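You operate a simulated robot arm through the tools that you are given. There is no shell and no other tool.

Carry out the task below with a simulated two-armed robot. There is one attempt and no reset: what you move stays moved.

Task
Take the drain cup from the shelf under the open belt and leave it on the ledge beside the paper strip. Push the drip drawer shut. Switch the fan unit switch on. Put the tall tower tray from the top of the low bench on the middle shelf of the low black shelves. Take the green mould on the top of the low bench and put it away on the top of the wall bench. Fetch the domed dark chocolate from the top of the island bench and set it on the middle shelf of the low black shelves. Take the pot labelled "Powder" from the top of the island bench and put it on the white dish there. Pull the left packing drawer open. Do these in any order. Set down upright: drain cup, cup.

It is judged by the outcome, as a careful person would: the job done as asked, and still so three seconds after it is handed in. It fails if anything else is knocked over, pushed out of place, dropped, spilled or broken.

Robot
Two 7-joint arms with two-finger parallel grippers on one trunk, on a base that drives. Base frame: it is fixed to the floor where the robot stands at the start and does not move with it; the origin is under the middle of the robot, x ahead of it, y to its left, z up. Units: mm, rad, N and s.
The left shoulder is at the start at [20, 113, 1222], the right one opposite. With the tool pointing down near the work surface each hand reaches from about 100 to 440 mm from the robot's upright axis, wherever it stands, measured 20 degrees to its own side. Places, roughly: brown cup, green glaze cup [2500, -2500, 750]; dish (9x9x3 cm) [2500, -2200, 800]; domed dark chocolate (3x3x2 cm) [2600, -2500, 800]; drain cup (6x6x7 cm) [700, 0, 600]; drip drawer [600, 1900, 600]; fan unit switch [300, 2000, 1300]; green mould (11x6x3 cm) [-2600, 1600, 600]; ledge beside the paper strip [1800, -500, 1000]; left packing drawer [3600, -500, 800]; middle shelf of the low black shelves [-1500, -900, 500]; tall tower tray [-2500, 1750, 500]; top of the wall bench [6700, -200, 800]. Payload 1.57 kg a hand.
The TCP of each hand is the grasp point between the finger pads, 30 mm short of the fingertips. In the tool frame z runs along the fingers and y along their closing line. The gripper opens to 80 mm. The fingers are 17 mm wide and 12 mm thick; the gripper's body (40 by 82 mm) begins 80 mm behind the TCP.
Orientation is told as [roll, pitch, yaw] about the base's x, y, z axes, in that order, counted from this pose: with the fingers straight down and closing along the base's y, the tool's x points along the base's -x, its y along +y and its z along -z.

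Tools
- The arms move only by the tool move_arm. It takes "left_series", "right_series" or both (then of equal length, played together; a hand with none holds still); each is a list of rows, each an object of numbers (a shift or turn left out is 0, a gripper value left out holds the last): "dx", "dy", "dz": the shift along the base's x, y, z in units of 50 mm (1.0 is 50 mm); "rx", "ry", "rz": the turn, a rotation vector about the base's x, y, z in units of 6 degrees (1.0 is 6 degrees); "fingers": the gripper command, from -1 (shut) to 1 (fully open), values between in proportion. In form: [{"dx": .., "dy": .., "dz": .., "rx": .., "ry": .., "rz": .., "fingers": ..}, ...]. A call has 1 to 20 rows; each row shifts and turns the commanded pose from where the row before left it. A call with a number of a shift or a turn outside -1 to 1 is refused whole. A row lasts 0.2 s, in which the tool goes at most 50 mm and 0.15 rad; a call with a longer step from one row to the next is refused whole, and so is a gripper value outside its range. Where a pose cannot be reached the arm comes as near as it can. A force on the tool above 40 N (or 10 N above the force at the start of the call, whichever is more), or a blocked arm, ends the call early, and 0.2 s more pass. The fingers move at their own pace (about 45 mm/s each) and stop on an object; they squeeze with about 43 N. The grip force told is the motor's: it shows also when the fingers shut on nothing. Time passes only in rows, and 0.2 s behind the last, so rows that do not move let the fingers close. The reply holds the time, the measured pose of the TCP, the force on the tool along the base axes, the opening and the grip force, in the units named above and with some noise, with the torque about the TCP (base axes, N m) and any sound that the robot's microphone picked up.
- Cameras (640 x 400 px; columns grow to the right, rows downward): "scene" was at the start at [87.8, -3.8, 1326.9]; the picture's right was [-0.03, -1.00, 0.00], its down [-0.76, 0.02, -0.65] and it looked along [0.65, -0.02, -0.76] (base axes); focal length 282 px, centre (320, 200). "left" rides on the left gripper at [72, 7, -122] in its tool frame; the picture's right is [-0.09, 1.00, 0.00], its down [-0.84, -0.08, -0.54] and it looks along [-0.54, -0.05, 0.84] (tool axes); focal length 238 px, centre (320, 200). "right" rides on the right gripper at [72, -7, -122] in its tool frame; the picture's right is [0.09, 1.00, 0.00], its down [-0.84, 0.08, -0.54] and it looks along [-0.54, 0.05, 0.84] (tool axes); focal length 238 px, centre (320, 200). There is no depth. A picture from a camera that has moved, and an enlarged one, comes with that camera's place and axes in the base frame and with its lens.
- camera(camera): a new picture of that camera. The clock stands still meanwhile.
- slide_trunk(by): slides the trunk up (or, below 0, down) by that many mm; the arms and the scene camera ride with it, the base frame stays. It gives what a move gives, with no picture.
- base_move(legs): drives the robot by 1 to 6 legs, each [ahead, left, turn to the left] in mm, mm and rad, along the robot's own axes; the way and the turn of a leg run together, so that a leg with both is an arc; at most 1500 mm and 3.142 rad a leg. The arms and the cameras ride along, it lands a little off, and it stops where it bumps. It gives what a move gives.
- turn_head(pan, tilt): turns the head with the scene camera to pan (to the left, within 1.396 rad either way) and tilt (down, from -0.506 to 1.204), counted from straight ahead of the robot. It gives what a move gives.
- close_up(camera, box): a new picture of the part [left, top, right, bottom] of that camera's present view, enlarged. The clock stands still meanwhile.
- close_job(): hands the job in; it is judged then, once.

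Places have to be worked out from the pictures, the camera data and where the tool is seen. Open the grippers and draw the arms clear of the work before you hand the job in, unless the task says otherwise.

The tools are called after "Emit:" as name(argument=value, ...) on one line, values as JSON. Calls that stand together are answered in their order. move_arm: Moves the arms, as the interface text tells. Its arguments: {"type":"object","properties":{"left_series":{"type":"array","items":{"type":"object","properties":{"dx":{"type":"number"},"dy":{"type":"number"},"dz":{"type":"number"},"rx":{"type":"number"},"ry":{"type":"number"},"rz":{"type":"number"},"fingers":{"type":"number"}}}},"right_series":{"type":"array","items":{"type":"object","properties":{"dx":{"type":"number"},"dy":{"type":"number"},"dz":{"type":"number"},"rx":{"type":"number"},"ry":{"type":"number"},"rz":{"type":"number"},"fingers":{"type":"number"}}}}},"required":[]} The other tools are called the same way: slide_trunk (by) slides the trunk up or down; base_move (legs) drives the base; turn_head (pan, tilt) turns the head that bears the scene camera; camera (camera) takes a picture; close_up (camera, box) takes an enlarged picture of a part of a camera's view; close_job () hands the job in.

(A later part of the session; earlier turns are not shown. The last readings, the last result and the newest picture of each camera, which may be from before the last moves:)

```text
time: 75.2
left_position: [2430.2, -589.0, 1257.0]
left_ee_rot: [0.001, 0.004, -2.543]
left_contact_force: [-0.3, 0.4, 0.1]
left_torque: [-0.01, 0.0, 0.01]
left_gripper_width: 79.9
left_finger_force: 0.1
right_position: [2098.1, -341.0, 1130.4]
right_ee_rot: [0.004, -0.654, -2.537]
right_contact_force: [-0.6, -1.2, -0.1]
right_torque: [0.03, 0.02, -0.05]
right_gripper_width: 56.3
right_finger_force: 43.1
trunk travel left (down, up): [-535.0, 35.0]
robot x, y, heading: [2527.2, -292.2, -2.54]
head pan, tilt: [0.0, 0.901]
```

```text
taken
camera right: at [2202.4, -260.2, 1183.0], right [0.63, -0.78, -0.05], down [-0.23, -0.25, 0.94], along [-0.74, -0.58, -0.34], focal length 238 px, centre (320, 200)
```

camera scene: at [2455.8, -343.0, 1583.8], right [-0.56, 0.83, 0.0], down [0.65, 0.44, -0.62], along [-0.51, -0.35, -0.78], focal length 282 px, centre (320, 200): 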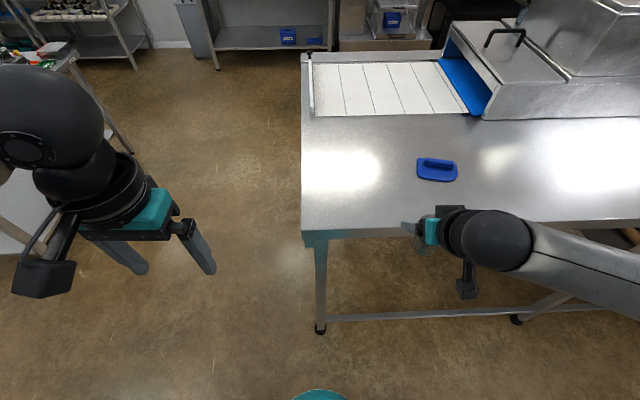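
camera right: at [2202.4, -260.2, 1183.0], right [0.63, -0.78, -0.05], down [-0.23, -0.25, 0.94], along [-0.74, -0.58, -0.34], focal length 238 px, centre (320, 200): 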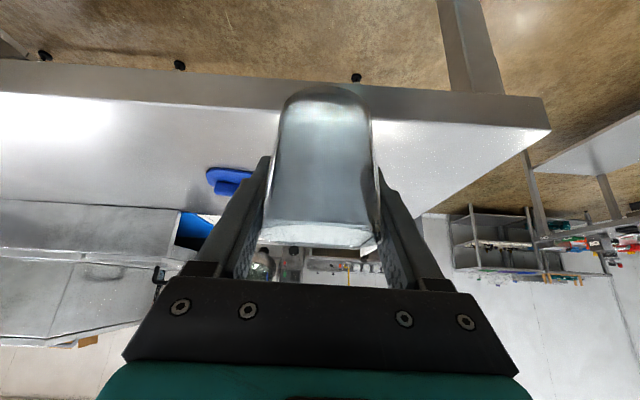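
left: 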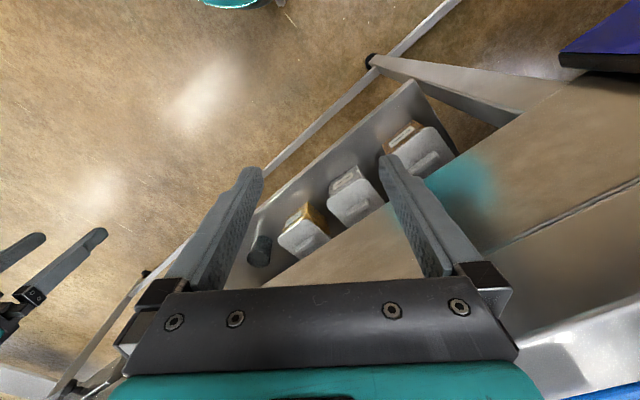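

The hand sits 382 ahead/202 right; my spot (1901,-547) is 660 ahead/143 right, and the table edge is ~450 ahead. I drive 150 forward and 59 left, then extend the arm over the ledge.

Emit:
base_move(legs=[[150, 0, 0], [0, 59, 0]])

Emit:
move_arm(right_series=[{"dx": -0.42, "dy": -0.29}, {"dx": -0.42, "dy": -0.29}, {"dx": -0.42, "dy": -0.29}, {"dx": -0.42, "dy": -0.29}, {"dx": -0.42, "dy": -0.29, "dz": -0.4}, {"dz": -0.5}, {"dz": -0.3}])

Emit:
camera(camera="scene")

Emit:
camera(camera="right")

```text
time: 77.2
left_position: [2336.0, -728.0, 1255.5]
left_ee_rot: [-0.003, 0.005, -2.542]
left_contact_force: [-0.3, -0.6, -0.1]
left_torque: [0.02, -0.04, -0.03]
left_gripper_width: 79.9
left_finger_force: 0.1
right_position: [2004.7, -478.6, 1130.1]
right_ee_rot: [0.001, -0.654, -2.535]
right_contact_force: [-0.1, -0.6, -1.3]
right_torque: [0.04, 0.0, -0.03]
right_gripper_width: 56.2
right_finger_force: 43.2
trunk travel left (down, up): [-535.0, 35.0]
robot x, y, heading: [2433.8, -427.8, -2.542]
head pan, tilt: [0.0, 0.901]
```

```text
time: 78.8
left_position: [2335.7, -726.3, 1255.5]
left_ee_rot: [-0.001, 0.004, -2.539]
left_contact_force: [-0.1, -0.6, -0.8]
left_torque: [-0.04, 0.0, 0.02]
left_gripper_width: 80.0
left_finger_force: 0.0
right_position: [1898.8, -550.5, 1069.0]
right_ee_rot: [0.003, -0.653, -2.538]
right_contact_force: [-0.5, 0.5, 0.3]
right_torque: [-0.01, 0.04, -0.02]
right_gripper_width: 56.1
right_finger_force: 42.8
trunk travel left (down, up): [-535.0, 35.0]
robot x, y, heading: [2433.6, -430.8, -2.544]
head pan, tilt: [0.0, 0.901]
```

```text
taken
camera scene: at [2362.1, -479.0, 1583.7], right [-0.56, 0.83, 0.0], down [0.65, 0.44, -0.62], along [-0.51, -0.35, -0.78], focal length 282 px, centre (320, 200)
```

scene: 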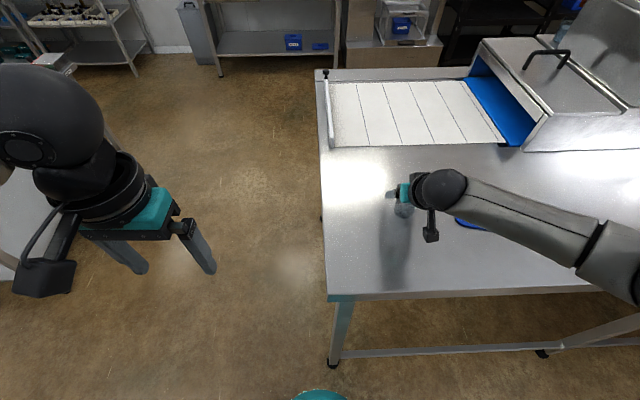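

```text
taken
camera right: at [2004.0, -470.2, 1121.4], right [0.63, -0.78, -0.05], down [-0.23, -0.25, 0.94], along [-0.74, -0.58, -0.34], focal length 238 px, centre (320, 200)
```

right: 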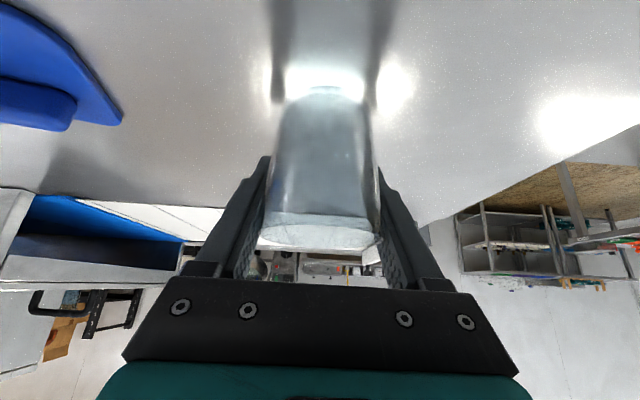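

The cup hovers over the ledge next to the paper strip. Lowering in small steps watching force.

Emit:
move_arm(right_series=[{"dz": -0.1}, {"dz": -0.1}, {"dz": -0.1}, {}])

Emit:
camera(camera="right")

```text
time: 79.8
left_position: [2335.4, -725.3, 1256.7]
left_ee_rot: [0.001, 0.005, -2.54]
left_contact_force: [0.5, -0.5, -0.2]
left_torque: [-0.02, -0.01, 0.02]
left_gripper_width: 80.3
left_finger_force: 0.1
right_position: [1898.9, -549.4, 1054.1]
right_ee_rot: [0.005, -0.657, -2.538]
right_contact_force: [0.3, 1.0, 0.6]
right_torque: [-0.01, 0.0, 0.04]
right_gripper_width: 56.1
right_finger_force: 43.3
trunk travel left (down, up): [-535.0, 35.0]
robot x, y, heading: [2434.5, -427.8, -2.538]
head pan, tilt: [0.0, 0.901]
```

```text
taken
camera right: at [2003.5, -468.8, 1106.8], right [0.63, -0.78, -0.05], down [-0.23, -0.25, 0.94], along [-0.74, -0.58, -0.34], focal length 238 px, centre (320, 200)
```

right: 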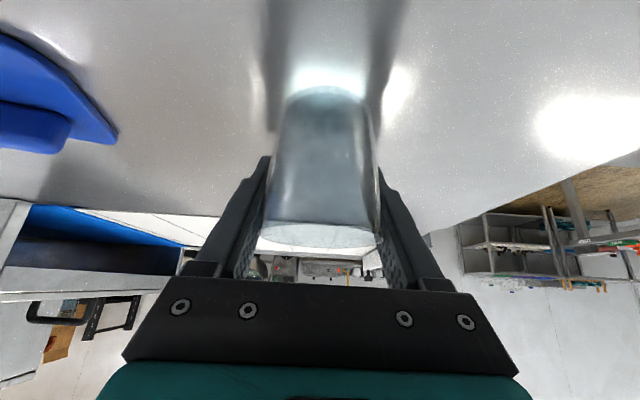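

Emit:
move_arm(right_series=[{"dz": -0.06}, {"dz": -0.06}, {}])

```text
time: 80.6
left_position: [2337.3, -726.5, 1256.0]
left_ee_rot: [0.002, 0.001, -2.54]
left_contact_force: [0.9, -0.6, 0.9]
left_torque: [-0.02, -0.03, -0.05]
left_gripper_width: 80.0
left_finger_force: 0.1
right_position: [1899.3, -548.8, 1051.4]
right_ee_rot: [0.003, -0.662, -2.537]
right_contact_force: [-0.1, 1.5, 16.5]
right_torque: [0.22, -0.32, 0.02]
right_gripper_width: 56.2
right_finger_force: 43.1
trunk travel left (down, up): [-535.0, 35.0]
robot x, y, heading: [2434.1, -428.4, -2.543]
head pan, tilt: [0.0, 0.901]
```

Contact at TCP z≈1051 (16 N). I ease up 2 mm, open, and back out along the tool axis.

Emit:
move_arm(right_series=[{"dz": 0.04}, {"fingers": 1}, {"fingers": 1}, {"fingers": 1}, {"fingers": 1}])

Emit:
move_arm(right_series=[{"dx": 0.25, "dy": 0.17, "dz": 0.3}, {"dx": 0.25, "dy": 0.17, "dz": 0.3}, {"dx": 0.25, "dy": 0.17, "dz": 0.4}, {"dx": 0.25, "dy": 0.17, "dz": 0.4}, {"dx": 0.4, "dy": 0.28, "dz": 0.4}, {"dx": 0.4, "dy": 0.28, "dz": 0.4}, {"dx": 0.3, "dy": 0.2, "dz": 0.2}])

Emit:
camera(camera="scene")

Emit:
camera(camera="right")

```text
time: 81.8
left_position: [2336.1, -725.8, 1255.6]
left_ee_rot: [0.002, 0.002, -2.542]
left_contact_force: [-0.4, 0.7, 0.3]
left_torque: [-0.03, 0.01, 0.0]
left_gripper_width: 80.3
left_finger_force: 0.1
right_position: [1900.3, -548.0, 1051.7]
right_ee_rot: [0.005, -0.654, -2.538]
right_contact_force: [0.5, 0.3, 0.2]
right_torque: [0.01, 0.01, -0.01]
right_gripper_width: 80.0
right_finger_force: 0.3
trunk travel left (down, up): [-535.0, 35.0]
robot x, y, heading: [2432.3, -423.1, -2.54]
head pan, tilt: [0.0, 0.901]
```

```text
time: 83.4
left_position: [2338.0, -726.0, 1257.5]
left_ee_rot: [0.0, 0.004, -2.539]
left_contact_force: [0.3, 0.2, 0.2]
left_torque: [-0.02, -0.01, 0.0]
left_gripper_width: 79.9
left_finger_force: 0.1
right_position: [2006.4, -475.8, 1173.4]
right_ee_rot: [0.004, -0.656, -2.538]
right_contact_force: [-0.3, 0.1, 0.4]
right_torque: [0.0, -0.02, 0.01]
right_gripper_width: 79.9
right_finger_force: 0.1
trunk travel left (down, up): [-535.0, 35.0]
robot x, y, heading: [2434.1, -424.0, -2.54]
head pan, tilt: [0.0, 0.901]
```

```text
taken
camera scene: at [2362.8, -478.4, 1583.7], right [-0.56, 0.83, 0.0], down [0.65, 0.44, -0.62], along [-0.51, -0.35, -0.78], focal length 282 px, centre (320, 200)
```

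scene: 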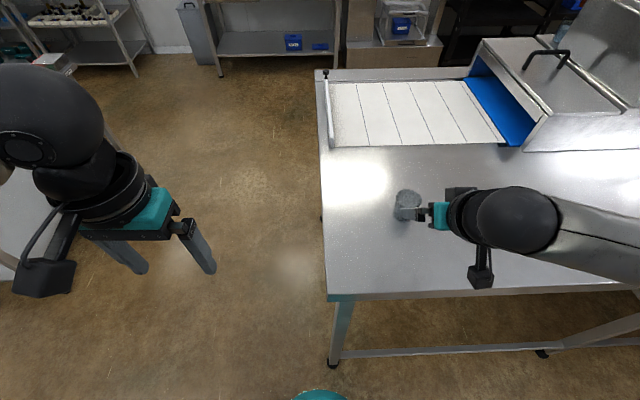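

```text
taken
camera right: at [2109.6, -395.6, 1225.2], right [0.63, -0.78, -0.05], down [-0.23, -0.25, 0.94], along [-0.74, -0.58, -0.34], focal length 238 px, centre (320, 200)
```

right: 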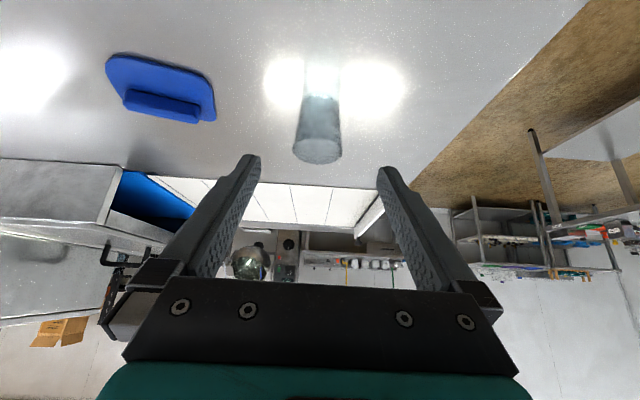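

The cup stands upright on the ledge. Next: back off, turn round to face the packing bench (front at N≈2580), and look at its left drawer.

Emit:
base_move(legs=[[-210, 0, 0], [0, 0, 1.572], [0, 0, 1.572], [0, -590, 0]])

Emit:
turn_head(pan=-0.1, tilt=0.8)

Emit:
camera(camera="scene")

Emit:
camera(camera="right")

```text
time: 95.6
left_position: [3033.7, -484.3, 1256.1]
left_ee_rot: [0.0, 0.006, 0.628]
left_contact_force: [-0.1, 0.3, -0.7]
left_torque: [0.01, -0.01, -0.04]
left_gripper_width: 80.2
left_finger_force: 0.1
right_position: [3370.8, -723.5, 1172.4]
right_ee_rot: [0.002, -0.656, 0.632]
right_contact_force: [0.8, -0.3, -0.5]
right_torque: [0.02, 0.01, 0.04]
right_gripper_width: 80.1
right_finger_force: 0.1
trunk travel left (down, up): [-535.0, 35.0]
robot x, y, heading: [2948.7, -786.4, 0.629]
head pan, tilt: [0.0, 0.901]
```

```text
time: 96.3
left_position: [3032.3, -483.1, 1255.4]
left_ee_rot: [0.0, 0.004, 0.629]
left_contact_force: [0.7, 0.0, 0.2]
left_torque: [0.02, 0.02, 0.0]
left_gripper_width: 80.1
left_finger_force: 0.0
right_position: [3371.6, -723.9, 1172.4]
right_ee_rot: [0.003, -0.657, 0.629]
right_contact_force: [-0.1, -0.8, -0.5]
right_torque: [0.02, 0.02, 0.03]
right_gripper_width: 80.0
right_finger_force: 0.0
trunk travel left (down, up): [-535.0, 35.0]
robot x, y, heading: [2943.1, -783.0, 0.631]
head pan, tilt: [-0.099, 0.799]
```

```text
taken
camera scene: at [3022.1, -738.2, 1591.6], right [0.5, -0.86, 0.0], down [-0.62, -0.36, -0.7], along [0.6, 0.35, -0.72], focal length 282 px, centre (320, 200)
```

scene: 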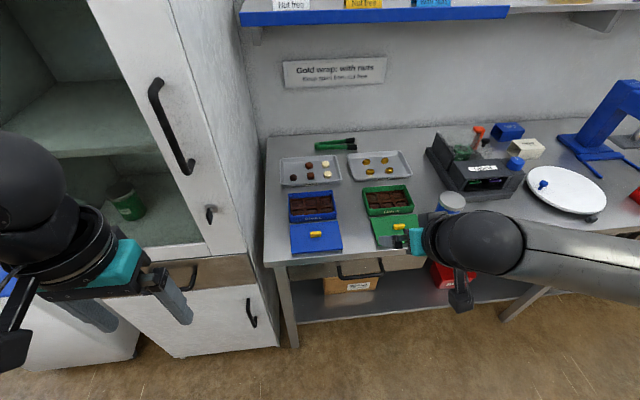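

```text
taken
camera right: at [3269.6, -806.9, 1224.9], right [-0.65, 0.76, -0.05], down [0.22, 0.26, 0.94], along [0.73, 0.6, -0.34], focal length 238 px, centre (320, 200)
```

right: 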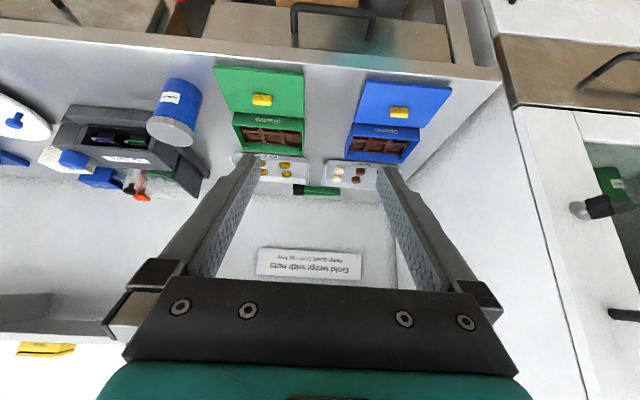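

The left drawer's handle shows at about (360,268). Close-up of it.

Emit:
close_up(camera="scene", box=[250, 200, 450, 325])

Emit:
close_up(camera="right", box=[200, 0, 520, 200])

```text
3.20 times, centred on (350, 262) of scene
camera zoom: at [3022.1, -738.2, 1591.6], right [0.5, -0.86, 0.0], down [-0.62, -0.36, -0.7], along [0.6, 0.35, -0.72], focal length 901 px, centre (224, 0)
```

zoom: 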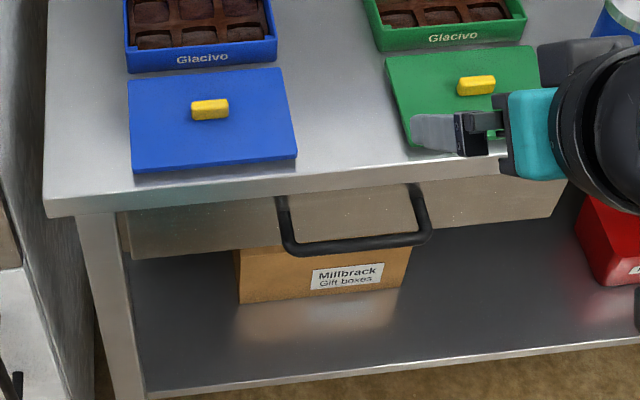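

```text
2.00 times, centred on (360, 100) of right
camera zoom: at [3269.6, -806.9, 1224.9], right [-0.65, 0.76, -0.05], down [0.22, 0.26, 0.94], along [0.73, 0.6, -0.34], focal length 477 px, centre (240, 400)
```

zoom: 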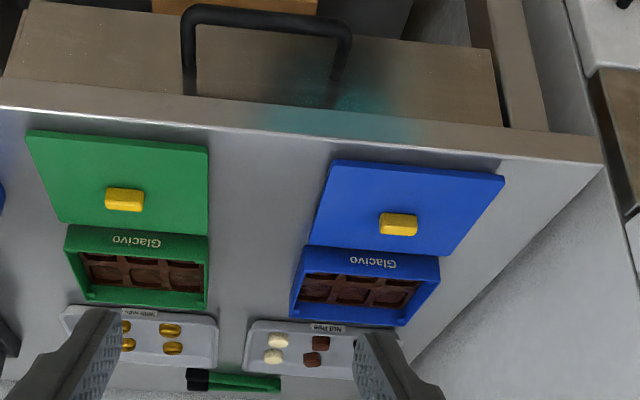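

Triangulated: handle bar centre ≈ (3493,-621,753), bench lip edge ≈ z 857 and 21 mm behind the bar. I'll lower the trunk 330 and roll the right hand 90° about its own axis so the fingers straddle the bar in the vertical plane.

Emit:
slide_trunk(by=-330)

Emit:
move_arm(right_series=[{"rx": -0.493, "ry": -0.36, "rz": 0.792}, {"rx": -0.493, "ry": -0.36, "rz": 0.792}, {"rx": -0.493, "ry": -0.36, "rz": 0.792}, {"rx": -0.493, "ry": -0.36, "rz": 0.792}, {"rx": -0.493, "ry": -0.36, "rz": 0.792}, {"rx": -0.493, "ry": -0.36, "rz": 0.792}, {"rx": -0.493, "ry": -0.36, "rz": 0.792}, {"rx": -0.493, "ry": -0.36, "rz": 0.792}, {"rx": -0.493, "ry": -0.36, "rz": 0.792}, {"rx": -0.493, "ry": -0.36, "rz": 0.792}, {"rx": -0.493, "ry": -0.36, "rz": 0.792}, {"rx": -0.493, "ry": -0.36, "rz": 0.792}, {"rx": -0.493, "ry": -0.36, "rz": 0.792}, {"rx": -0.493, "ry": -0.36, "rz": 0.792}, {"rx": -0.493, "ry": -0.36, "rz": 0.792}])

Emit:
camera(camera="scene")

Emit:
camera(camera="right")

```text
time: 99.5
left_position: [3031.8, -484.0, 926.3]
left_ee_rot: [-0.001, 0.002, 0.629]
left_contact_force: [0.2, -0.3, -0.2]
left_torque: [-0.02, 0.02, 0.02]
left_gripper_width: 80.2
left_finger_force: 0.2
right_position: [3370.8, -723.0, 842.3]
right_ee_rot: [0.002, -0.656, 0.632]
right_contact_force: [-0.4, 0.1, -0.8]
right_torque: [0.01, 0.01, -0.01]
right_gripper_width: 79.9
right_finger_force: 0.1
trunk travel left (down, up): [-205.0, 365.0]
robot x, y, heading: [2945.5, -785.8, 0.628]
head pan, tilt: [-0.099, 0.799]
```

```text
time: 102.7
left_position: [3032.0, -483.6, 925.7]
left_ee_rot: [0.0, 0.004, 0.627]
left_contact_force: [0.6, 0.5, 0.4]
left_torque: [0.02, -0.05, 0.02]
left_gripper_width: 80.0
left_finger_force: 0.2
right_position: [3371.8, -723.1, 842.3]
right_ee_rot: [-0.654, 0.004, 2.201]
right_contact_force: [-0.1, 0.2, -0.2]
right_torque: [0.01, -0.01, -0.01]
right_gripper_width: 80.1
right_finger_force: 0.0
trunk travel left (down, up): [-205.0, 365.0]
robot x, y, heading: [2944.6, -785.4, 0.626]
head pan, tilt: [-0.099, 0.799]
```

```text
taken
camera scene: at [3022.1, -738.2, 1261.6], right [0.5, -0.86, 0.0], down [-0.62, -0.36, -0.7], along [0.6, 0.35, -0.72], focal length 282 px, centre (320, 200)
```

scene: 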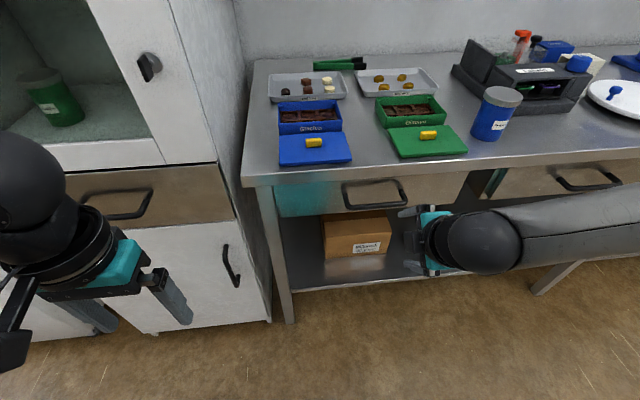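

```text
taken
camera right: at [3358.0, -822.1, 942.8], right [-0.58, -0.54, -0.6], down [-0.81, 0.45, 0.38], along [0.06, 0.71, -0.7], focal length 238 px, centre (320, 200)
```

right: 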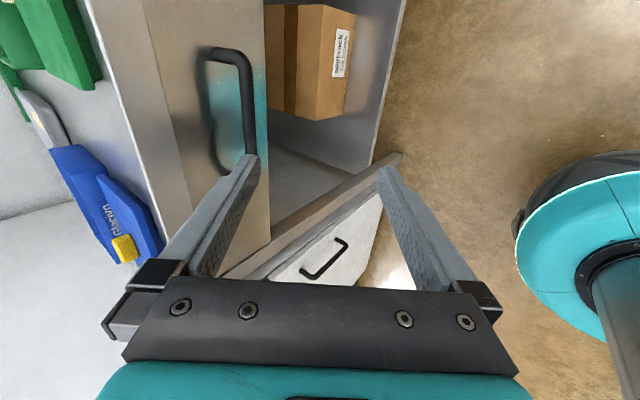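

Both views agree on the bar at about (3500,-619,752). I tilt the tool to ~50°, narrow the opening to 36 mm, and move to a standoff ~70 mm short.

Emit:
move_arm(right_series=[{"rx": 0.5875, "ry": -0.809, "dx": 0.3, "dy": 0.22, "fingers": -0.1}, {"rx": 0.5875, "ry": -0.809, "dx": 0.3, "dy": 0.22, "fingers": -0.1}, {"dx": 0.4, "dy": 0.32, "dz": -0.3, "fingers": -0.1}, {"dx": 0.3, "dy": 0.26, "dz": -0.4, "fingers": -0.1}, {"fingers": -0.1}])

Emit:
camera(camera="right")

Emit:
close_up(camera="scene", box=[270, 140, 470, 265])

```text
time: 103.9
left_position: [3031.7, -483.7, 925.4]
left_ee_rot: [0.0, 0.003, 0.628]
left_contact_force: [1.1, 0.1, 0.2]
left_torque: [0.02, 0.01, 0.04]
left_gripper_width: 80.2
left_finger_force: 0.1
right_position: [3412.7, -688.8, 808.5]
right_ee_rot: [-0.706, 0.002, 2.202]
right_contact_force: [0.6, -0.9, 0.5]
right_torque: [-0.01, 0.0, 0.02]
right_gripper_width: 36.1
right_finger_force: 0.1
right hand out of reach, approached as far as the arm can: row 1, 2
trunk travel left (down, up): [-205.0, 365.0]
robot x, y, heading: [2942.8, -781.7, 0.632]
head pan, tilt: [-0.099, 0.799]
```

```text
taken
camera right: at [3394.5, -789.7, 905.0], right [-0.56, -0.52, -0.65], down [-0.82, 0.43, 0.36], along [0.09, 0.73, -0.67], focal length 238 px, centre (320, 200)
```

right: 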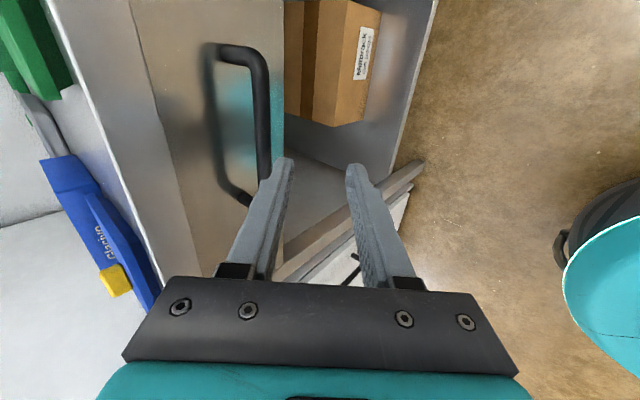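

```text
3.20 times, centred on (370, 202) of scene
camera zoom: at [3022.1, -738.4, 1261.6], right [0.5, -0.86, 0.0], down [-0.62, -0.36, -0.7], along [0.6, 0.35, -0.72], focal length 901 px, centre (160, 192)
```

zoom: 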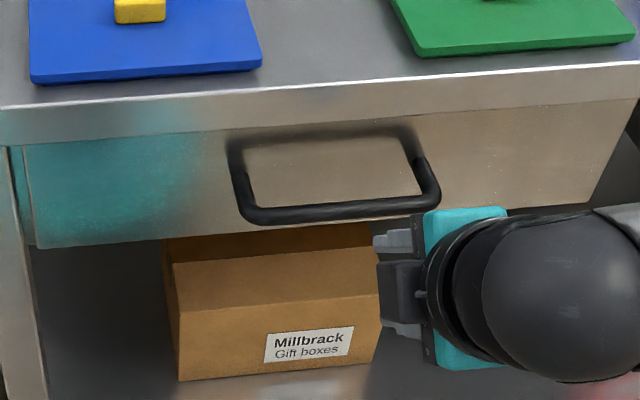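

The bar sits 123 mm ahead and 59 mm below the TCP. I move forward 70 mm, then advance 62 mm along the tool axis so the fingers straddle the bar.

Emit:
move_arm(right_series=[{"dx": 0.377, "dy": 0.274}, {"dx": 0.377, "dy": 0.274}, {"dx": 0.377, "dy": 0.274}, {"dx": 0.16, "dy": 0.115, "dz": -0.23}, {"dx": 0.16, "dy": 0.115, "dz": -0.23}])

Emit:
camera(camera="right")

Emit:
close_up(camera="scene", box=[270, 140, 470, 265])

```text
time: 105.1
left_position: [3032.6, -483.5, 925.7]
left_ee_rot: [-0.001, 0.003, 0.628]
left_contact_force: [0.6, 0.3, -0.6]
left_torque: [-0.01, 0.01, 0.01]
left_gripper_width: 79.9
left_finger_force: 0.1
right_position: [3484.6, -632.9, 784.3]
right_ee_rot: [-0.706, 0.002, 2.2]
right_contact_force: [-0.4, -0.1, 0.9]
right_torque: [0.0, -0.04, 0.02]
right_gripper_width: 36.3
right_finger_force: 0.0
trunk travel left (down, up): [-205.0, 365.0]
robot x, y, heading: [2945.2, -784.0, 0.627]
head pan, tilt: [-0.099, 0.799]
```

```text
taken
camera right: at [3467.0, -734.8, 881.1], right [-0.56, -0.52, -0.65], down [-0.82, 0.43, 0.36], along [0.09, 0.73, -0.67], focal length 238 px, centre (320, 200)
```

right: 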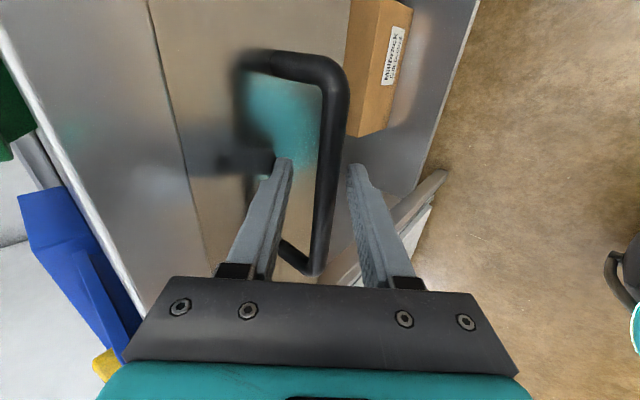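

```text
3.20 times, centred on (370, 202) of scene
camera zoom: at [3022.2, -738.3, 1261.6], right [0.5, -0.86, 0.0], down [-0.62, -0.36, -0.7], along [0.6, 0.35, -0.72], focal length 901 px, centre (160, 192)
```

zoom: 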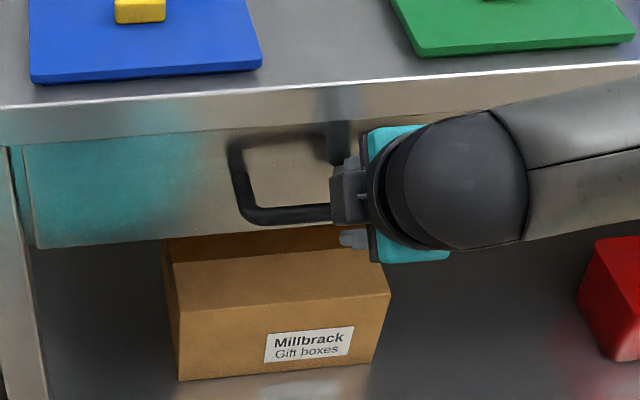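

The bar is centred between the fingertips, about 27 mm beyond the TCP. I advance 15 mm and close.

Emit:
move_arm(right_series=[{"dx": 0.157, "dy": 0.114, "dz": -0.228}, {"fingers": -1}, {"fingers": -1}, {"fingers": -1}, {"fingers": -1}])

Emit:
camera(camera="right")

```text
time: 105.5
left_position: [3029.2, -485.5, 927.3]
left_ee_rot: [0.0, -0.002, 0.626]
left_contact_force: [-0.5, 0.1, 0.2]
left_torque: [-0.01, 0.0, -0.04]
left_gripper_width: 80.3
left_finger_force: 0.1
right_position: [3486.6, -631.6, 784.5]
right_ee_rot: [-0.714, -0.002, 2.198]
right_contact_force: [-20.0, -18.6, 23.3]
right_torque: [0.52, -0.63, -0.03]
right_gripper_width: 31.1
right_finger_force: 0.0
trunk travel left (down, up): [-205.0, 365.0]
robot x, y, heading: [2942.3, -786.9, 0.628]
head pan, tilt: [-0.099, 0.799]
stopped in row 1 (right hand): the force on the tool passed its limit at 52 N (the readings are from after the stop); the commanded pose is now the measured one
```

```text
taken
camera right: at [3468.3, -734.0, 880.8], right [-0.56, -0.52, -0.65], down [-0.83, 0.43, 0.36], along [0.1, 0.74, -0.67], focal length 238 px, centre (320, 200)
```

right: 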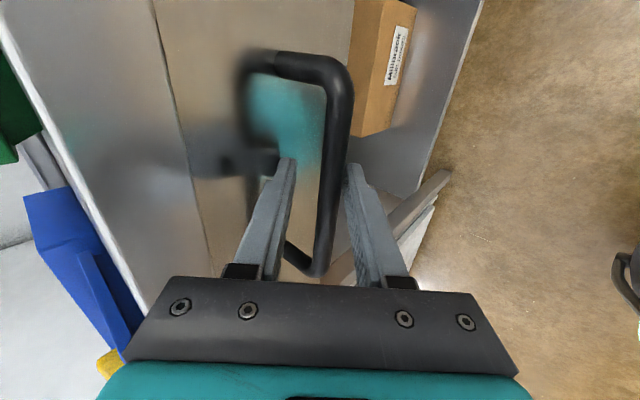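

The upper fingertip touched the drawer face because the bar is ~10 mm off-centre toward the lower finger. I shift 10 mm back-down, narrow to 26 mm, and advance again gently.

Emit:
move_arm(right_series=[{"dx": -0.112, "dy": -0.104, "dz": -0.13}, {"fingers": -0.35}, {"fingers": -0.35}, {"dx": 0.08, "dy": 0.058, "dz": -0.12, "fingers": -0.35}])

Emit:
camera(camera="right")

```text
time: 106.5
left_position: [3032.5, -484.0, 926.9]
left_ee_rot: [0.001, 0.004, 0.626]
left_contact_force: [0.3, -0.4, -0.1]
left_torque: [-0.02, -0.06, -0.03]
left_gripper_width: 80.2
left_finger_force: 0.1
right_position: [3487.9, -633.4, 768.0]
right_ee_rot: [-0.71, 0.0, 2.198]
right_contact_force: [0.5, 0.0, -0.2]
right_torque: [-0.01, -0.02, 0.02]
right_gripper_width: 26.0
right_finger_force: 0.0
trunk travel left (down, up): [-205.0, 365.0]
robot x, y, heading: [2942.4, -786.0, 0.627]
head pan, tilt: [-0.099, 0.799]
```

```text
taken
camera right: at [3470.3, -734.3, 864.3], right [-0.56, -0.52, -0.65], down [-0.82, 0.44, 0.36], along [0.1, 0.74, -0.67], focal length 238 px, centre (320, 200)
```

right: 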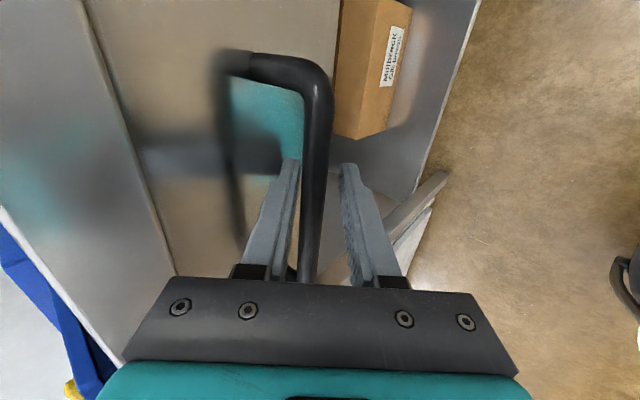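

Now the bar is well between the fingers. A little further in, then close.

Emit:
move_arm(right_series=[{"dx": 0.06, "dy": 0.045, "dz": -0.09}, {"fingers": -1}, {"fingers": -1}, {"fingers": -1}])

Emit:
camera(camera="right")

```text
time: 107.5
left_position: [3031.8, -484.4, 926.9]
left_ee_rot: [0.001, 0.003, 0.627]
left_contact_force: [-0.1, 0.3, 0.2]
left_torque: [0.01, -0.01, 0.0]
left_gripper_width: 80.0
left_finger_force: 0.0
right_position: [3492.5, -629.4, 768.6]
right_ee_rot: [-0.716, 0.0, 2.199]
right_contact_force: [3.5, -2.1, 25.1]
right_torque: [-0.22, 0.21, 0.42]
right_gripper_width: 13.6
right_finger_force: 30.2
trunk travel left (down, up): [-205.0, 365.0]
robot x, y, heading: [2941.7, -784.1, 0.627]
head pan, tilt: [-0.099, 0.799]
```

```text
taken
camera right: at [3473.5, -731.2, 864.0], right [-0.55, -0.52, -0.65], down [-0.83, 0.43, 0.36], along [0.1, 0.74, -0.67], focal length 238 px, centre (320, 200)
```

right: 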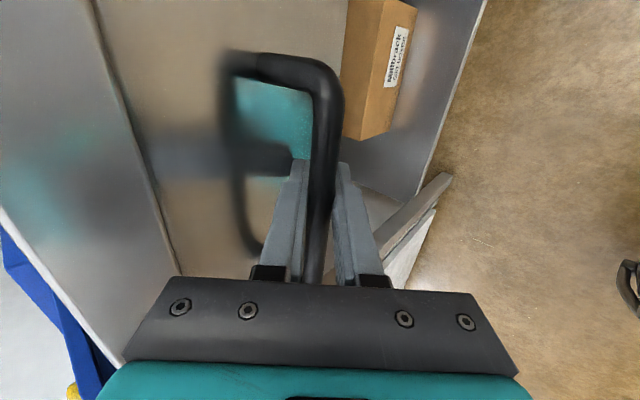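

Bar gripped (13.6 mm). Relieve the vertical load slightly and pull back along the drawer direction.

Emit:
move_arm(right_series=[{"dz": 0.08}, {"dx": -0.16, "dy": -0.117}, {"dx": -0.24, "dy": -0.176}, {"dx": -0.32, "dy": -0.235}, {"dx": -0.32, "dy": -0.235}, {"dx": -0.32, "dy": -0.235}, {"dx": -0.32, "dy": -0.235}])

Emit:
camera(camera="scene")

```text
time: 109.1
left_position: [3033.5, -483.1, 926.5]
left_ee_rot: [-0.002, 0.003, 0.626]
left_contact_force: [-0.4, -0.4, -0.3]
left_torque: [0.02, -0.01, -0.02]
left_gripper_width: 79.8
left_finger_force: 0.2
right_position: [3438.6, -668.5, 768.0]
right_ee_rot: [-0.708, 0.001, 2.2]
right_contact_force: [0.8, -3.0, 3.7]
right_torque: [0.17, 0.21, 0.66]
right_gripper_width: 13.7
right_finger_force: 30.4
right hand out of reach, approached as far as the arm can: row 6, 7
trunk travel left (down, up): [-205.0, 365.0]
robot x, y, heading: [2946.2, -781.8, 0.629]
head pan, tilt: [-0.099, 0.799]
```

```text
taken
camera scene: at [3021.8, -739.0, 1261.6], right [0.5, -0.86, 0.0], down [-0.62, -0.36, -0.7], along [0.6, 0.35, -0.72], focal length 282 px, centre (320, 200)
```

scene: 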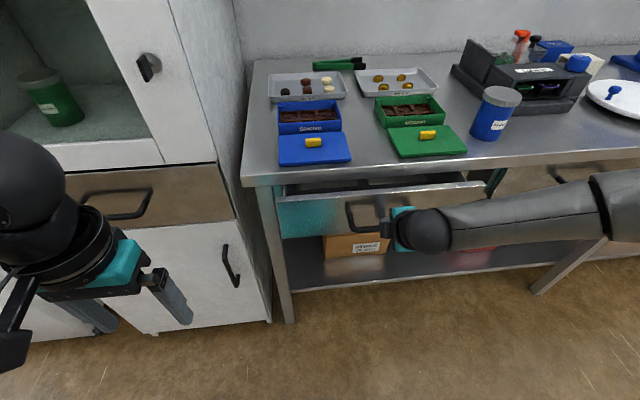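

The drawer slides; the arm ran out of retraction so I pull on with the base, 150 mm.

Emit:
base_move(legs=[[-150, 0, 0]])

Emit:
camera(camera="scene")

```text
time: 110.4
left_position: [2912.4, -570.8, 926.7]
left_ee_rot: [0.0, 0.004, 0.629]
left_contact_force: [-0.3, 0.0, 0.0]
left_torque: [0.02, 0.01, 0.0]
left_gripper_width: 80.0
left_finger_force: 0.1
right_position: [3321.6, -755.7, 768.3]
right_ee_rot: [-0.71, 0.003, 2.195]
right_contact_force: [7.0, -10.2, -2.7]
right_torque: [-0.1, -0.11, 0.28]
right_gripper_width: 13.6
right_finger_force: 29.9
trunk travel left (down, up): [-205.0, 365.0]
robot x, y, heading: [2822.0, -867.2, 0.627]
head pan, tilt: [-0.099, 0.799]
```

```text
taken
camera scene: at [2903.6, -825.9, 1261.6], right [0.5, -0.86, 0.0], down [-0.62, -0.36, -0.7], along [0.6, 0.35, -0.72], focal length 282 px, centre (320, 200)
```

scene: 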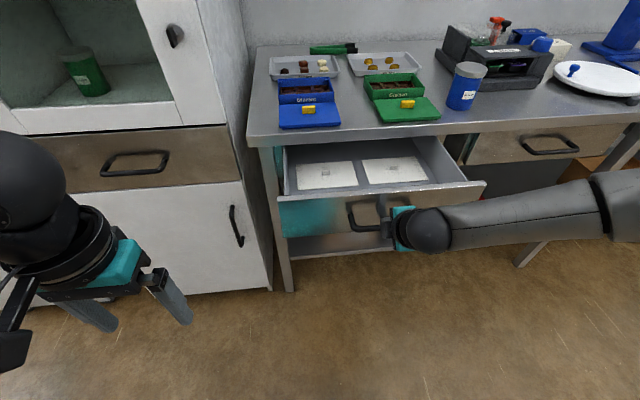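

The drawer is now open ~210 mm. I pull another 70 mm to see whether it nears its stop.

Emit:
base_move(legs=[[-70, 0, 0]])

Emit:
camera(camera="scene")

```text
time: 111.5
left_position: [2856.6, -611.3, 926.2]
left_ee_rot: [0.0, 0.005, 0.632]
left_contact_force: [-0.5, 0.0, 0.0]
left_torque: [-0.01, 0.0, 0.0]
left_gripper_width: 79.9
left_finger_force: 0.1
right_position: [3266.9, -798.1, 767.9]
right_ee_rot: [-0.709, 0.006, 2.195]
right_contact_force: [5.3, -9.5, 1.4]
right_torque: [0.1, 0.03, 0.47]
right_gripper_width: 13.7
right_finger_force: 30.3
trunk travel left (down, up): [-205.0, 365.0]
robot x, y, heading: [2768.6, -911.7, 0.633]
head pan, tilt: [-0.099, 0.799]
```

```text
taken
camera scene: at [2847.1, -866.6, 1261.6], right [0.51, -0.86, 0.0], down [-0.62, -0.36, -0.7], along [0.6, 0.35, -0.72], focal length 282 px, centre (320, 200)
```

scene: 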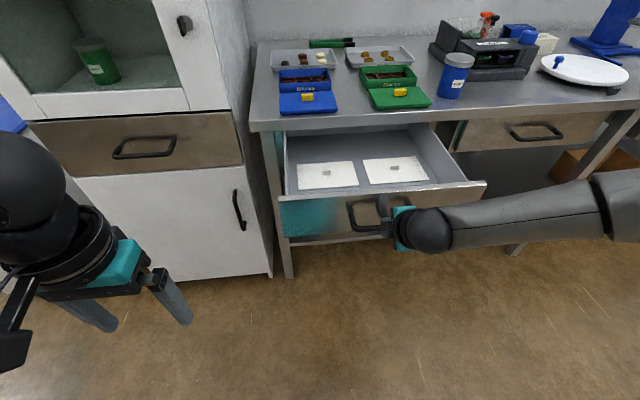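

Still moving freely; a further 60 mm to find the stop.

Emit:
base_move(legs=[[-60, 0, 0]])

Emit:
camera(camera="scene")

Emit:
camera(camera="right")

```text
time: 112.6
left_position: [2806.3, -645.6, 925.0]
left_ee_rot: [0.0, 0.003, 0.631]
left_contact_force: [0.1, 0.2, 0.4]
left_torque: [-0.03, 0.02, 0.0]
left_gripper_width: 80.1
left_finger_force: 0.0
right_position: [3224.7, -829.6, 773.0]
right_ee_rot: [-0.728, 0.012, 2.193]
right_contact_force: [6.1, 4.4, -7.6]
right_torque: [0.01, -0.02, 0.16]
right_gripper_width: 13.9
right_finger_force: 29.9
trunk travel left (down, up): [-205.0, 365.0]
robot x, y, heading: [2717.5, -946.6, 0.629]
head pan, tilt: [-0.099, 0.799]
stopped in leg 1: the force on the tool passed its limit at 48 N (the readings are from after the stop); the commanded pose is now the measured one
```

```text
taken
camera scene: at [2796.8, -901.9, 1261.5], right [0.51, -0.86, 0.0], down [-0.62, -0.36, -0.7], along [0.6, 0.35, -0.72], focal length 282 px, centre (320, 200)
```

scene: 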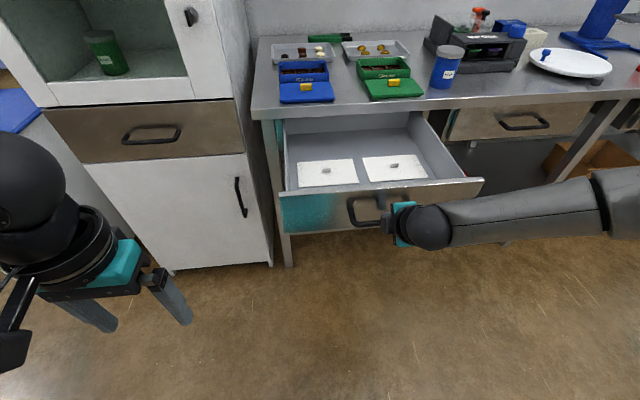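

```text
taken
camera right: at [3203.3, -931.2, 869.4], right [-0.54, -0.51, -0.66], down [-0.83, 0.44, 0.34], along [0.11, 0.74, -0.67], focal length 238 px, centre (320, 200)
```

right: 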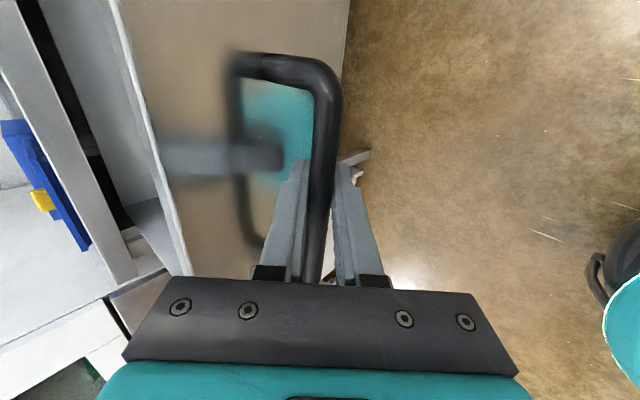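

The drawer reached its stop (330 mm open). I release the bar and withdraw along the tool axis.

Emit:
move_arm(right_series=[{"fingers": -0.3}, {"fingers": -0.3}, {"dx": -0.16, "dy": -0.117, "dz": 0.23}, {"dx": -0.16, "dy": -0.117, "dz": 0.23}, {"dx": -0.16, "dy": -0.117, "dz": 0.23}, {"dx": -0.16, "dy": -0.117, "dz": 0.23}, {"dx": -0.16, "dy": -0.117, "dz": 0.23}])

Emit:
camera(camera="right")

```text
time: 114.2
left_position: [2805.8, -648.5, 926.5]
left_ee_rot: [0.002, 0.004, 0.629]
left_contact_force: [-0.3, 0.4, 0.4]
left_torque: [-0.01, -0.01, 0.0]
left_gripper_width: 80.1
left_finger_force: 0.1
right_position: [3183.2, -860.9, 833.7]
right_ee_rot: [-0.73, 0.009, 2.193]
right_contact_force: [-0.1, -1.0, -0.6]
right_torque: [-0.05, -0.01, -0.01]
right_gripper_width: 27.6
right_finger_force: 0.0
trunk travel left (down, up): [-205.0, 365.0]
robot x, y, heading: [2720.1, -942.7, 0.628]
head pan, tilt: [-0.099, 0.799]
```

```text
taken
camera right: at [3162.1, -963.6, 928.1], right [-0.54, -0.51, -0.66], down [-0.83, 0.44, 0.34], along [0.12, 0.74, -0.66], focal length 238 px, centre (320, 200)
```

right: 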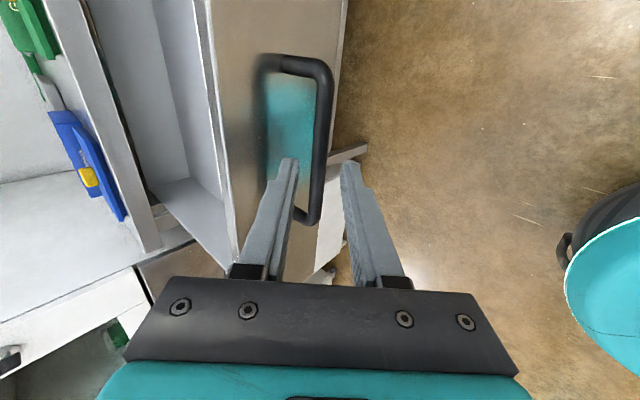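

Fingers are well clear of the handle. I back away from the open drawer, turn right to face the island bench, and raise the trunk for a look over it.

Emit:
base_move(legs=[[-250, 0, 0], [0, 0, -1.571]])

Emit:
slide_trunk(by=200)

Emit:
turn_head(pan=0.0, tilt=0.5)

Emit:
camera(camera="scene")

```text
time: 119.8
left_position: [2817.5, -1178.5, 926.4]
left_ee_rot: [0.0, 0.002, -0.929]
left_contact_force: [0.1, 0.4, 0.6]
left_torque: [-0.05, -0.01, -0.01]
left_gripper_width: 80.2
left_finger_force: 0.0
right_position: [2606.8, -1558.3, 832.0]
right_ee_rot: [-0.731, 0.011, 0.634]
right_contact_force: [0.3, -0.3, 0.6]
right_torque: [-0.03, 0.02, -0.03]
right_gripper_width: 28.1
right_finger_force: 0.0
trunk travel left (down, up): [-205.0, 365.0]
robot x, y, heading: [2518.4, -1092.6, -0.932]
head pan, tilt: [-0.099, 0.799]
```

```text
time: 122.0
left_position: [2816.6, -1177.4, 1126.2]
left_ee_rot: [0.001, 0.001, -0.929]
left_contact_force: [0.3, -0.2, -0.3]
left_torque: [0.01, 0.03, 0.01]
left_gripper_width: 79.9
left_finger_force: 0.0
right_position: [2608.2, -1559.5, 1032.4]
right_ee_rot: [-0.732, 0.01, 0.635]
right_contact_force: [-0.2, -0.4, 0.8]
right_torque: [0.0, 0.0, -0.01]
right_gripper_width: 28.1
right_finger_force: 0.2
trunk travel left (down, up): [-405.0, 165.0]
robot x, y, heading: [2516.4, -1093.9, -0.931]
head pan, tilt: [-0.099, 0.799]
```

```text
time: 122.8
left_position: [2816.5, -1178.3, 1125.6]
left_ee_rot: [0.001, 0.003, -0.929]
left_contact_force: [-0.3, 0.7, 0.0]
left_torque: [0.02, 0.03, 0.03]
left_gripper_width: 79.6
left_finger_force: 0.1
right_position: [2608.0, -1557.5, 1032.6]
right_ee_rot: [-0.732, 0.012, 0.636]
right_contact_force: [0.4, -0.2, -0.6]
right_torque: [0.0, -0.02, 0.01]
right_gripper_width: 28.1
right_finger_force: 0.0
trunk travel left (down, up): [-405.0, 165.0]
robot x, y, heading: [2514.7, -1098.0, -0.931]
head pan, tilt: [0.0, 0.499]
```

```text
taken
camera scene: at [2576.5, -1177.4, 1487.5], right [-0.8, -0.6, 0.0], down [-0.29, 0.38, -0.88], along [0.53, -0.7, -0.48], focal length 282 px, centre (320, 200)
```

scene: 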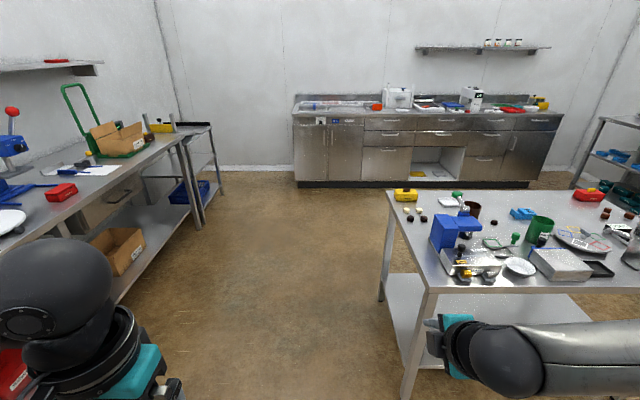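

Zooming on the island bench items to read labels.

Emit:
close_up(camera="scene", box=[380, 170, 640, 300])

Emit:
base_move(legs=[[250, 0, 0]])

Emit:
turn_head(pan=-0.3, tilt=0.7)

Emit:
camera(camera="scene")

```text
2.46 times, centred on (510, 235) of scene
camera zoom: at [2576.5, -1177.4, 1487.5], right [-0.8, -0.6, 0.0], down [-0.29, 0.38, -0.88], along [0.53, -0.7, -0.48], focal length 693 px, centre (-148, 114)
```

zoom: 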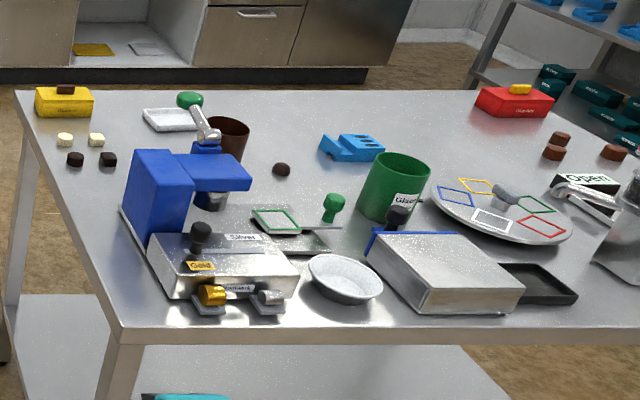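

```text
time: 124.7
left_position: [2969.4, -1382.8, 1125.7]
left_ee_rot: [0.001, 0.004, -0.931]
left_contact_force: [0.0, -0.1, 0.5]
left_torque: [-0.01, 0.0, -0.05]
left_gripper_width: 79.9
left_finger_force: 0.1
right_position: [2758.5, -1762.8, 1031.4]
right_ee_rot: [-0.73, 0.009, 0.632]
right_contact_force: [-0.1, -0.2, -0.6]
right_torque: [0.02, 0.0, -0.06]
right_gripper_width: 27.8
right_finger_force: 0.0
trunk travel left (down, up): [-405.0, 165.0]
robot x, y, heading: [2665.3, -1296.4, -0.932]
head pan, tilt: [0.0, 0.499]
```

```text
time: 125.5
left_position: [2968.2, -1381.9, 1125.4]
left_ee_rot: [-0.001, 0.004, -0.933]
left_contact_force: [0.1, -0.3, -0.2]
left_torque: [0.02, 0.02, -0.02]
left_gripper_width: 80.1
left_finger_force: 0.1
right_position: [2757.2, -1761.6, 1032.2]
right_ee_rot: [-0.732, 0.011, 0.63]
right_contact_force: [0.2, -0.1, 0.0]
right_torque: [-0.02, 0.02, -0.03]
right_gripper_width: 28.0
right_finger_force: 0.0
trunk travel left (down, up): [-405.0, 165.0]
robot x, y, heading: [2668.0, -1297.5, -0.933]
head pan, tilt: [-0.3, 0.7]
```

```text
taken
camera scene: at [2701.7, -1387.6, 1469.9], right [-0.94, -0.33, 0.0], down [-0.21, 0.61, -0.77], along [0.25, -0.72, -0.64], focal length 282 px, centre (320, 200)
```

scene: 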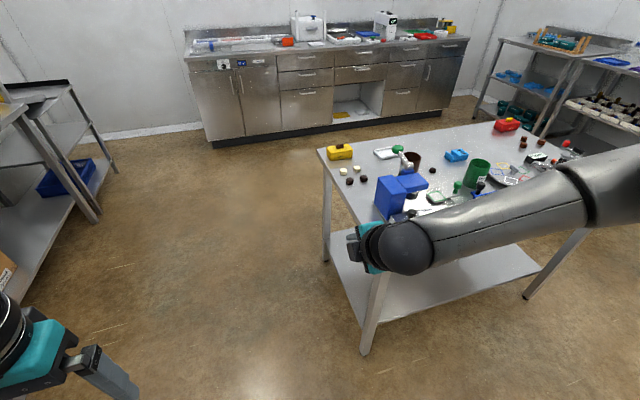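

The domed dark chocolate is at zoom (281,170) → about (2591,-2513), matching the given place. I restore the right hand to tool-down and shift right along the island to inspect the pots.

Emit:
move_arm(right_series=[{"rx": 0.806, "ry": 0.592}, {"rx": 0.806, "ry": 0.592}, {"rx": 0.806, "ry": 0.592}, {"rx": 0.806, "ry": 0.592}, {"rx": 0.806, "ry": 0.592}, {"rx": 0.806, "ry": 0.592}, {"rx": 0.806, "ry": 0.592}, {"rz": -1, "fingers": 1}, {"rz": -1}, {"rz": -1}, {"rz": -1}, {"rz": -1}, {"rz": -1}, {"rz": -1}, {"rz": -1}, {"rz": -1}, {"rz": -1}])

Emit:
move_arm(right_series=[{"rz": -1}, {"rz": -1}, {"rz": -1}, {"rz": -1}, {"rz": -1}])

Emit:
base_move(legs=[[0, -650, 0]])

Emit:
turn_head(pan=0.0, tilt=0.7)

Emit:
camera(camera="scene")

```text
time: 129.1
left_position: [2968.4, -1381.5, 1126.7]
left_ee_rot: [-0.001, 0.005, -0.933]
left_contact_force: [-0.3, -0.1, -0.5]
left_torque: [0.02, -0.01, -0.01]
left_gripper_width: 80.0
left_finger_force: 0.1
right_position: [2763.9, -1605.6, 981.5]
right_ee_rot: [0.002, 0.008, -0.409]
right_contact_force: [0.1, 0.3, -0.1]
right_torque: [-0.04, 0.01, -0.02]
right_gripper_width: 80.1
right_finger_force: 0.0
right hand out of reach, approached as far as the arm can: row 3, 4, 5, 6, 7
trunk travel left (down, up): [-405.0, 165.0]
robot x, y, heading: [2666.3, -1299.2, -0.935]
head pan, tilt: [-0.3, 0.7]
```

```text
time: 130.2
left_position: [2967.7, -1382.7, 1126.8]
left_ee_rot: [-0.001, 0.004, -0.933]
left_contact_force: [0.8, 0.1, -0.6]
left_torque: [-0.01, 0.02, 0.01]
left_gripper_width: 79.8
left_finger_force: 0.2
right_position: [2764.9, -1605.8, 981.8]
right_ee_rot: [0.004, 0.009, -0.934]
right_contact_force: [-0.2, 0.1, -0.1]
right_torque: [-0.02, 0.01, -0.02]
right_gripper_width: 80.1
right_finger_force: 0.1
trunk travel left (down, up): [-405.0, 165.0]
robot x, y, heading: [2668.1, -1294.8, -0.931]
head pan, tilt: [-0.3, 0.7]
```

```text
time: 133.8
left_position: [2457.0, -1762.2, 1126.7]
left_ee_rot: [0.0, 0.003, -0.933]
left_contact_force: [0.9, -0.2, -0.5]
left_torque: [-0.02, -0.02, 0.0]
left_gripper_width: 79.7
left_finger_force: 0.1
right_position: [2253.4, -1983.9, 981.7]
right_ee_rot: [0.004, 0.007, -0.932]
right_contact_force: [-0.2, -0.1, -0.3]
right_torque: [-0.02, 0.01, -0.01]
right_gripper_width: 79.9
right_finger_force: 0.0
trunk travel left (down, up): [-405.0, 165.0]
robot x, y, heading: [2151.3, -1678.5, -0.933]
head pan, tilt: [-0.3, 0.7]
```

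```text
time: 134.6
left_position: [2455.7, -1762.0, 1126.7]
left_ee_rot: [0.001, 0.004, -0.931]
left_contact_force: [-0.3, -0.7, 0.0]
left_torque: [-0.01, -0.02, 0.02]
left_gripper_width: 80.2
left_finger_force: 0.0
right_position: [2253.1, -1984.7, 980.3]
right_ee_rot: [0.001, 0.008, -0.933]
right_contact_force: [-0.3, -0.5, 0.3]
right_torque: [0.0, 0.02, -0.01]
right_gripper_width: 79.8
right_finger_force: 0.0
trunk travel left (down, up): [-405.0, 165.0]
robot x, y, heading: [2154.1, -1676.1, -0.93]
head pan, tilt: [0.0, 0.7]
```

```text
taken
camera scene: at [2212.5, -1755.4, 1469.9], right [-0.8, -0.6, 0.0], down [-0.38, 0.52, -0.76], along [0.46, -0.61, -0.64], focal length 282 px, centre (320, 200)
```

scene: 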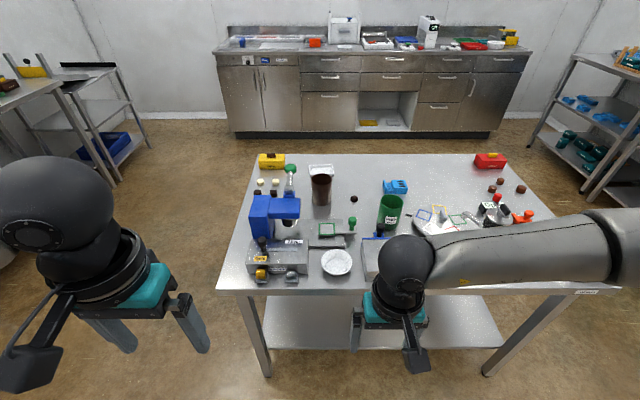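

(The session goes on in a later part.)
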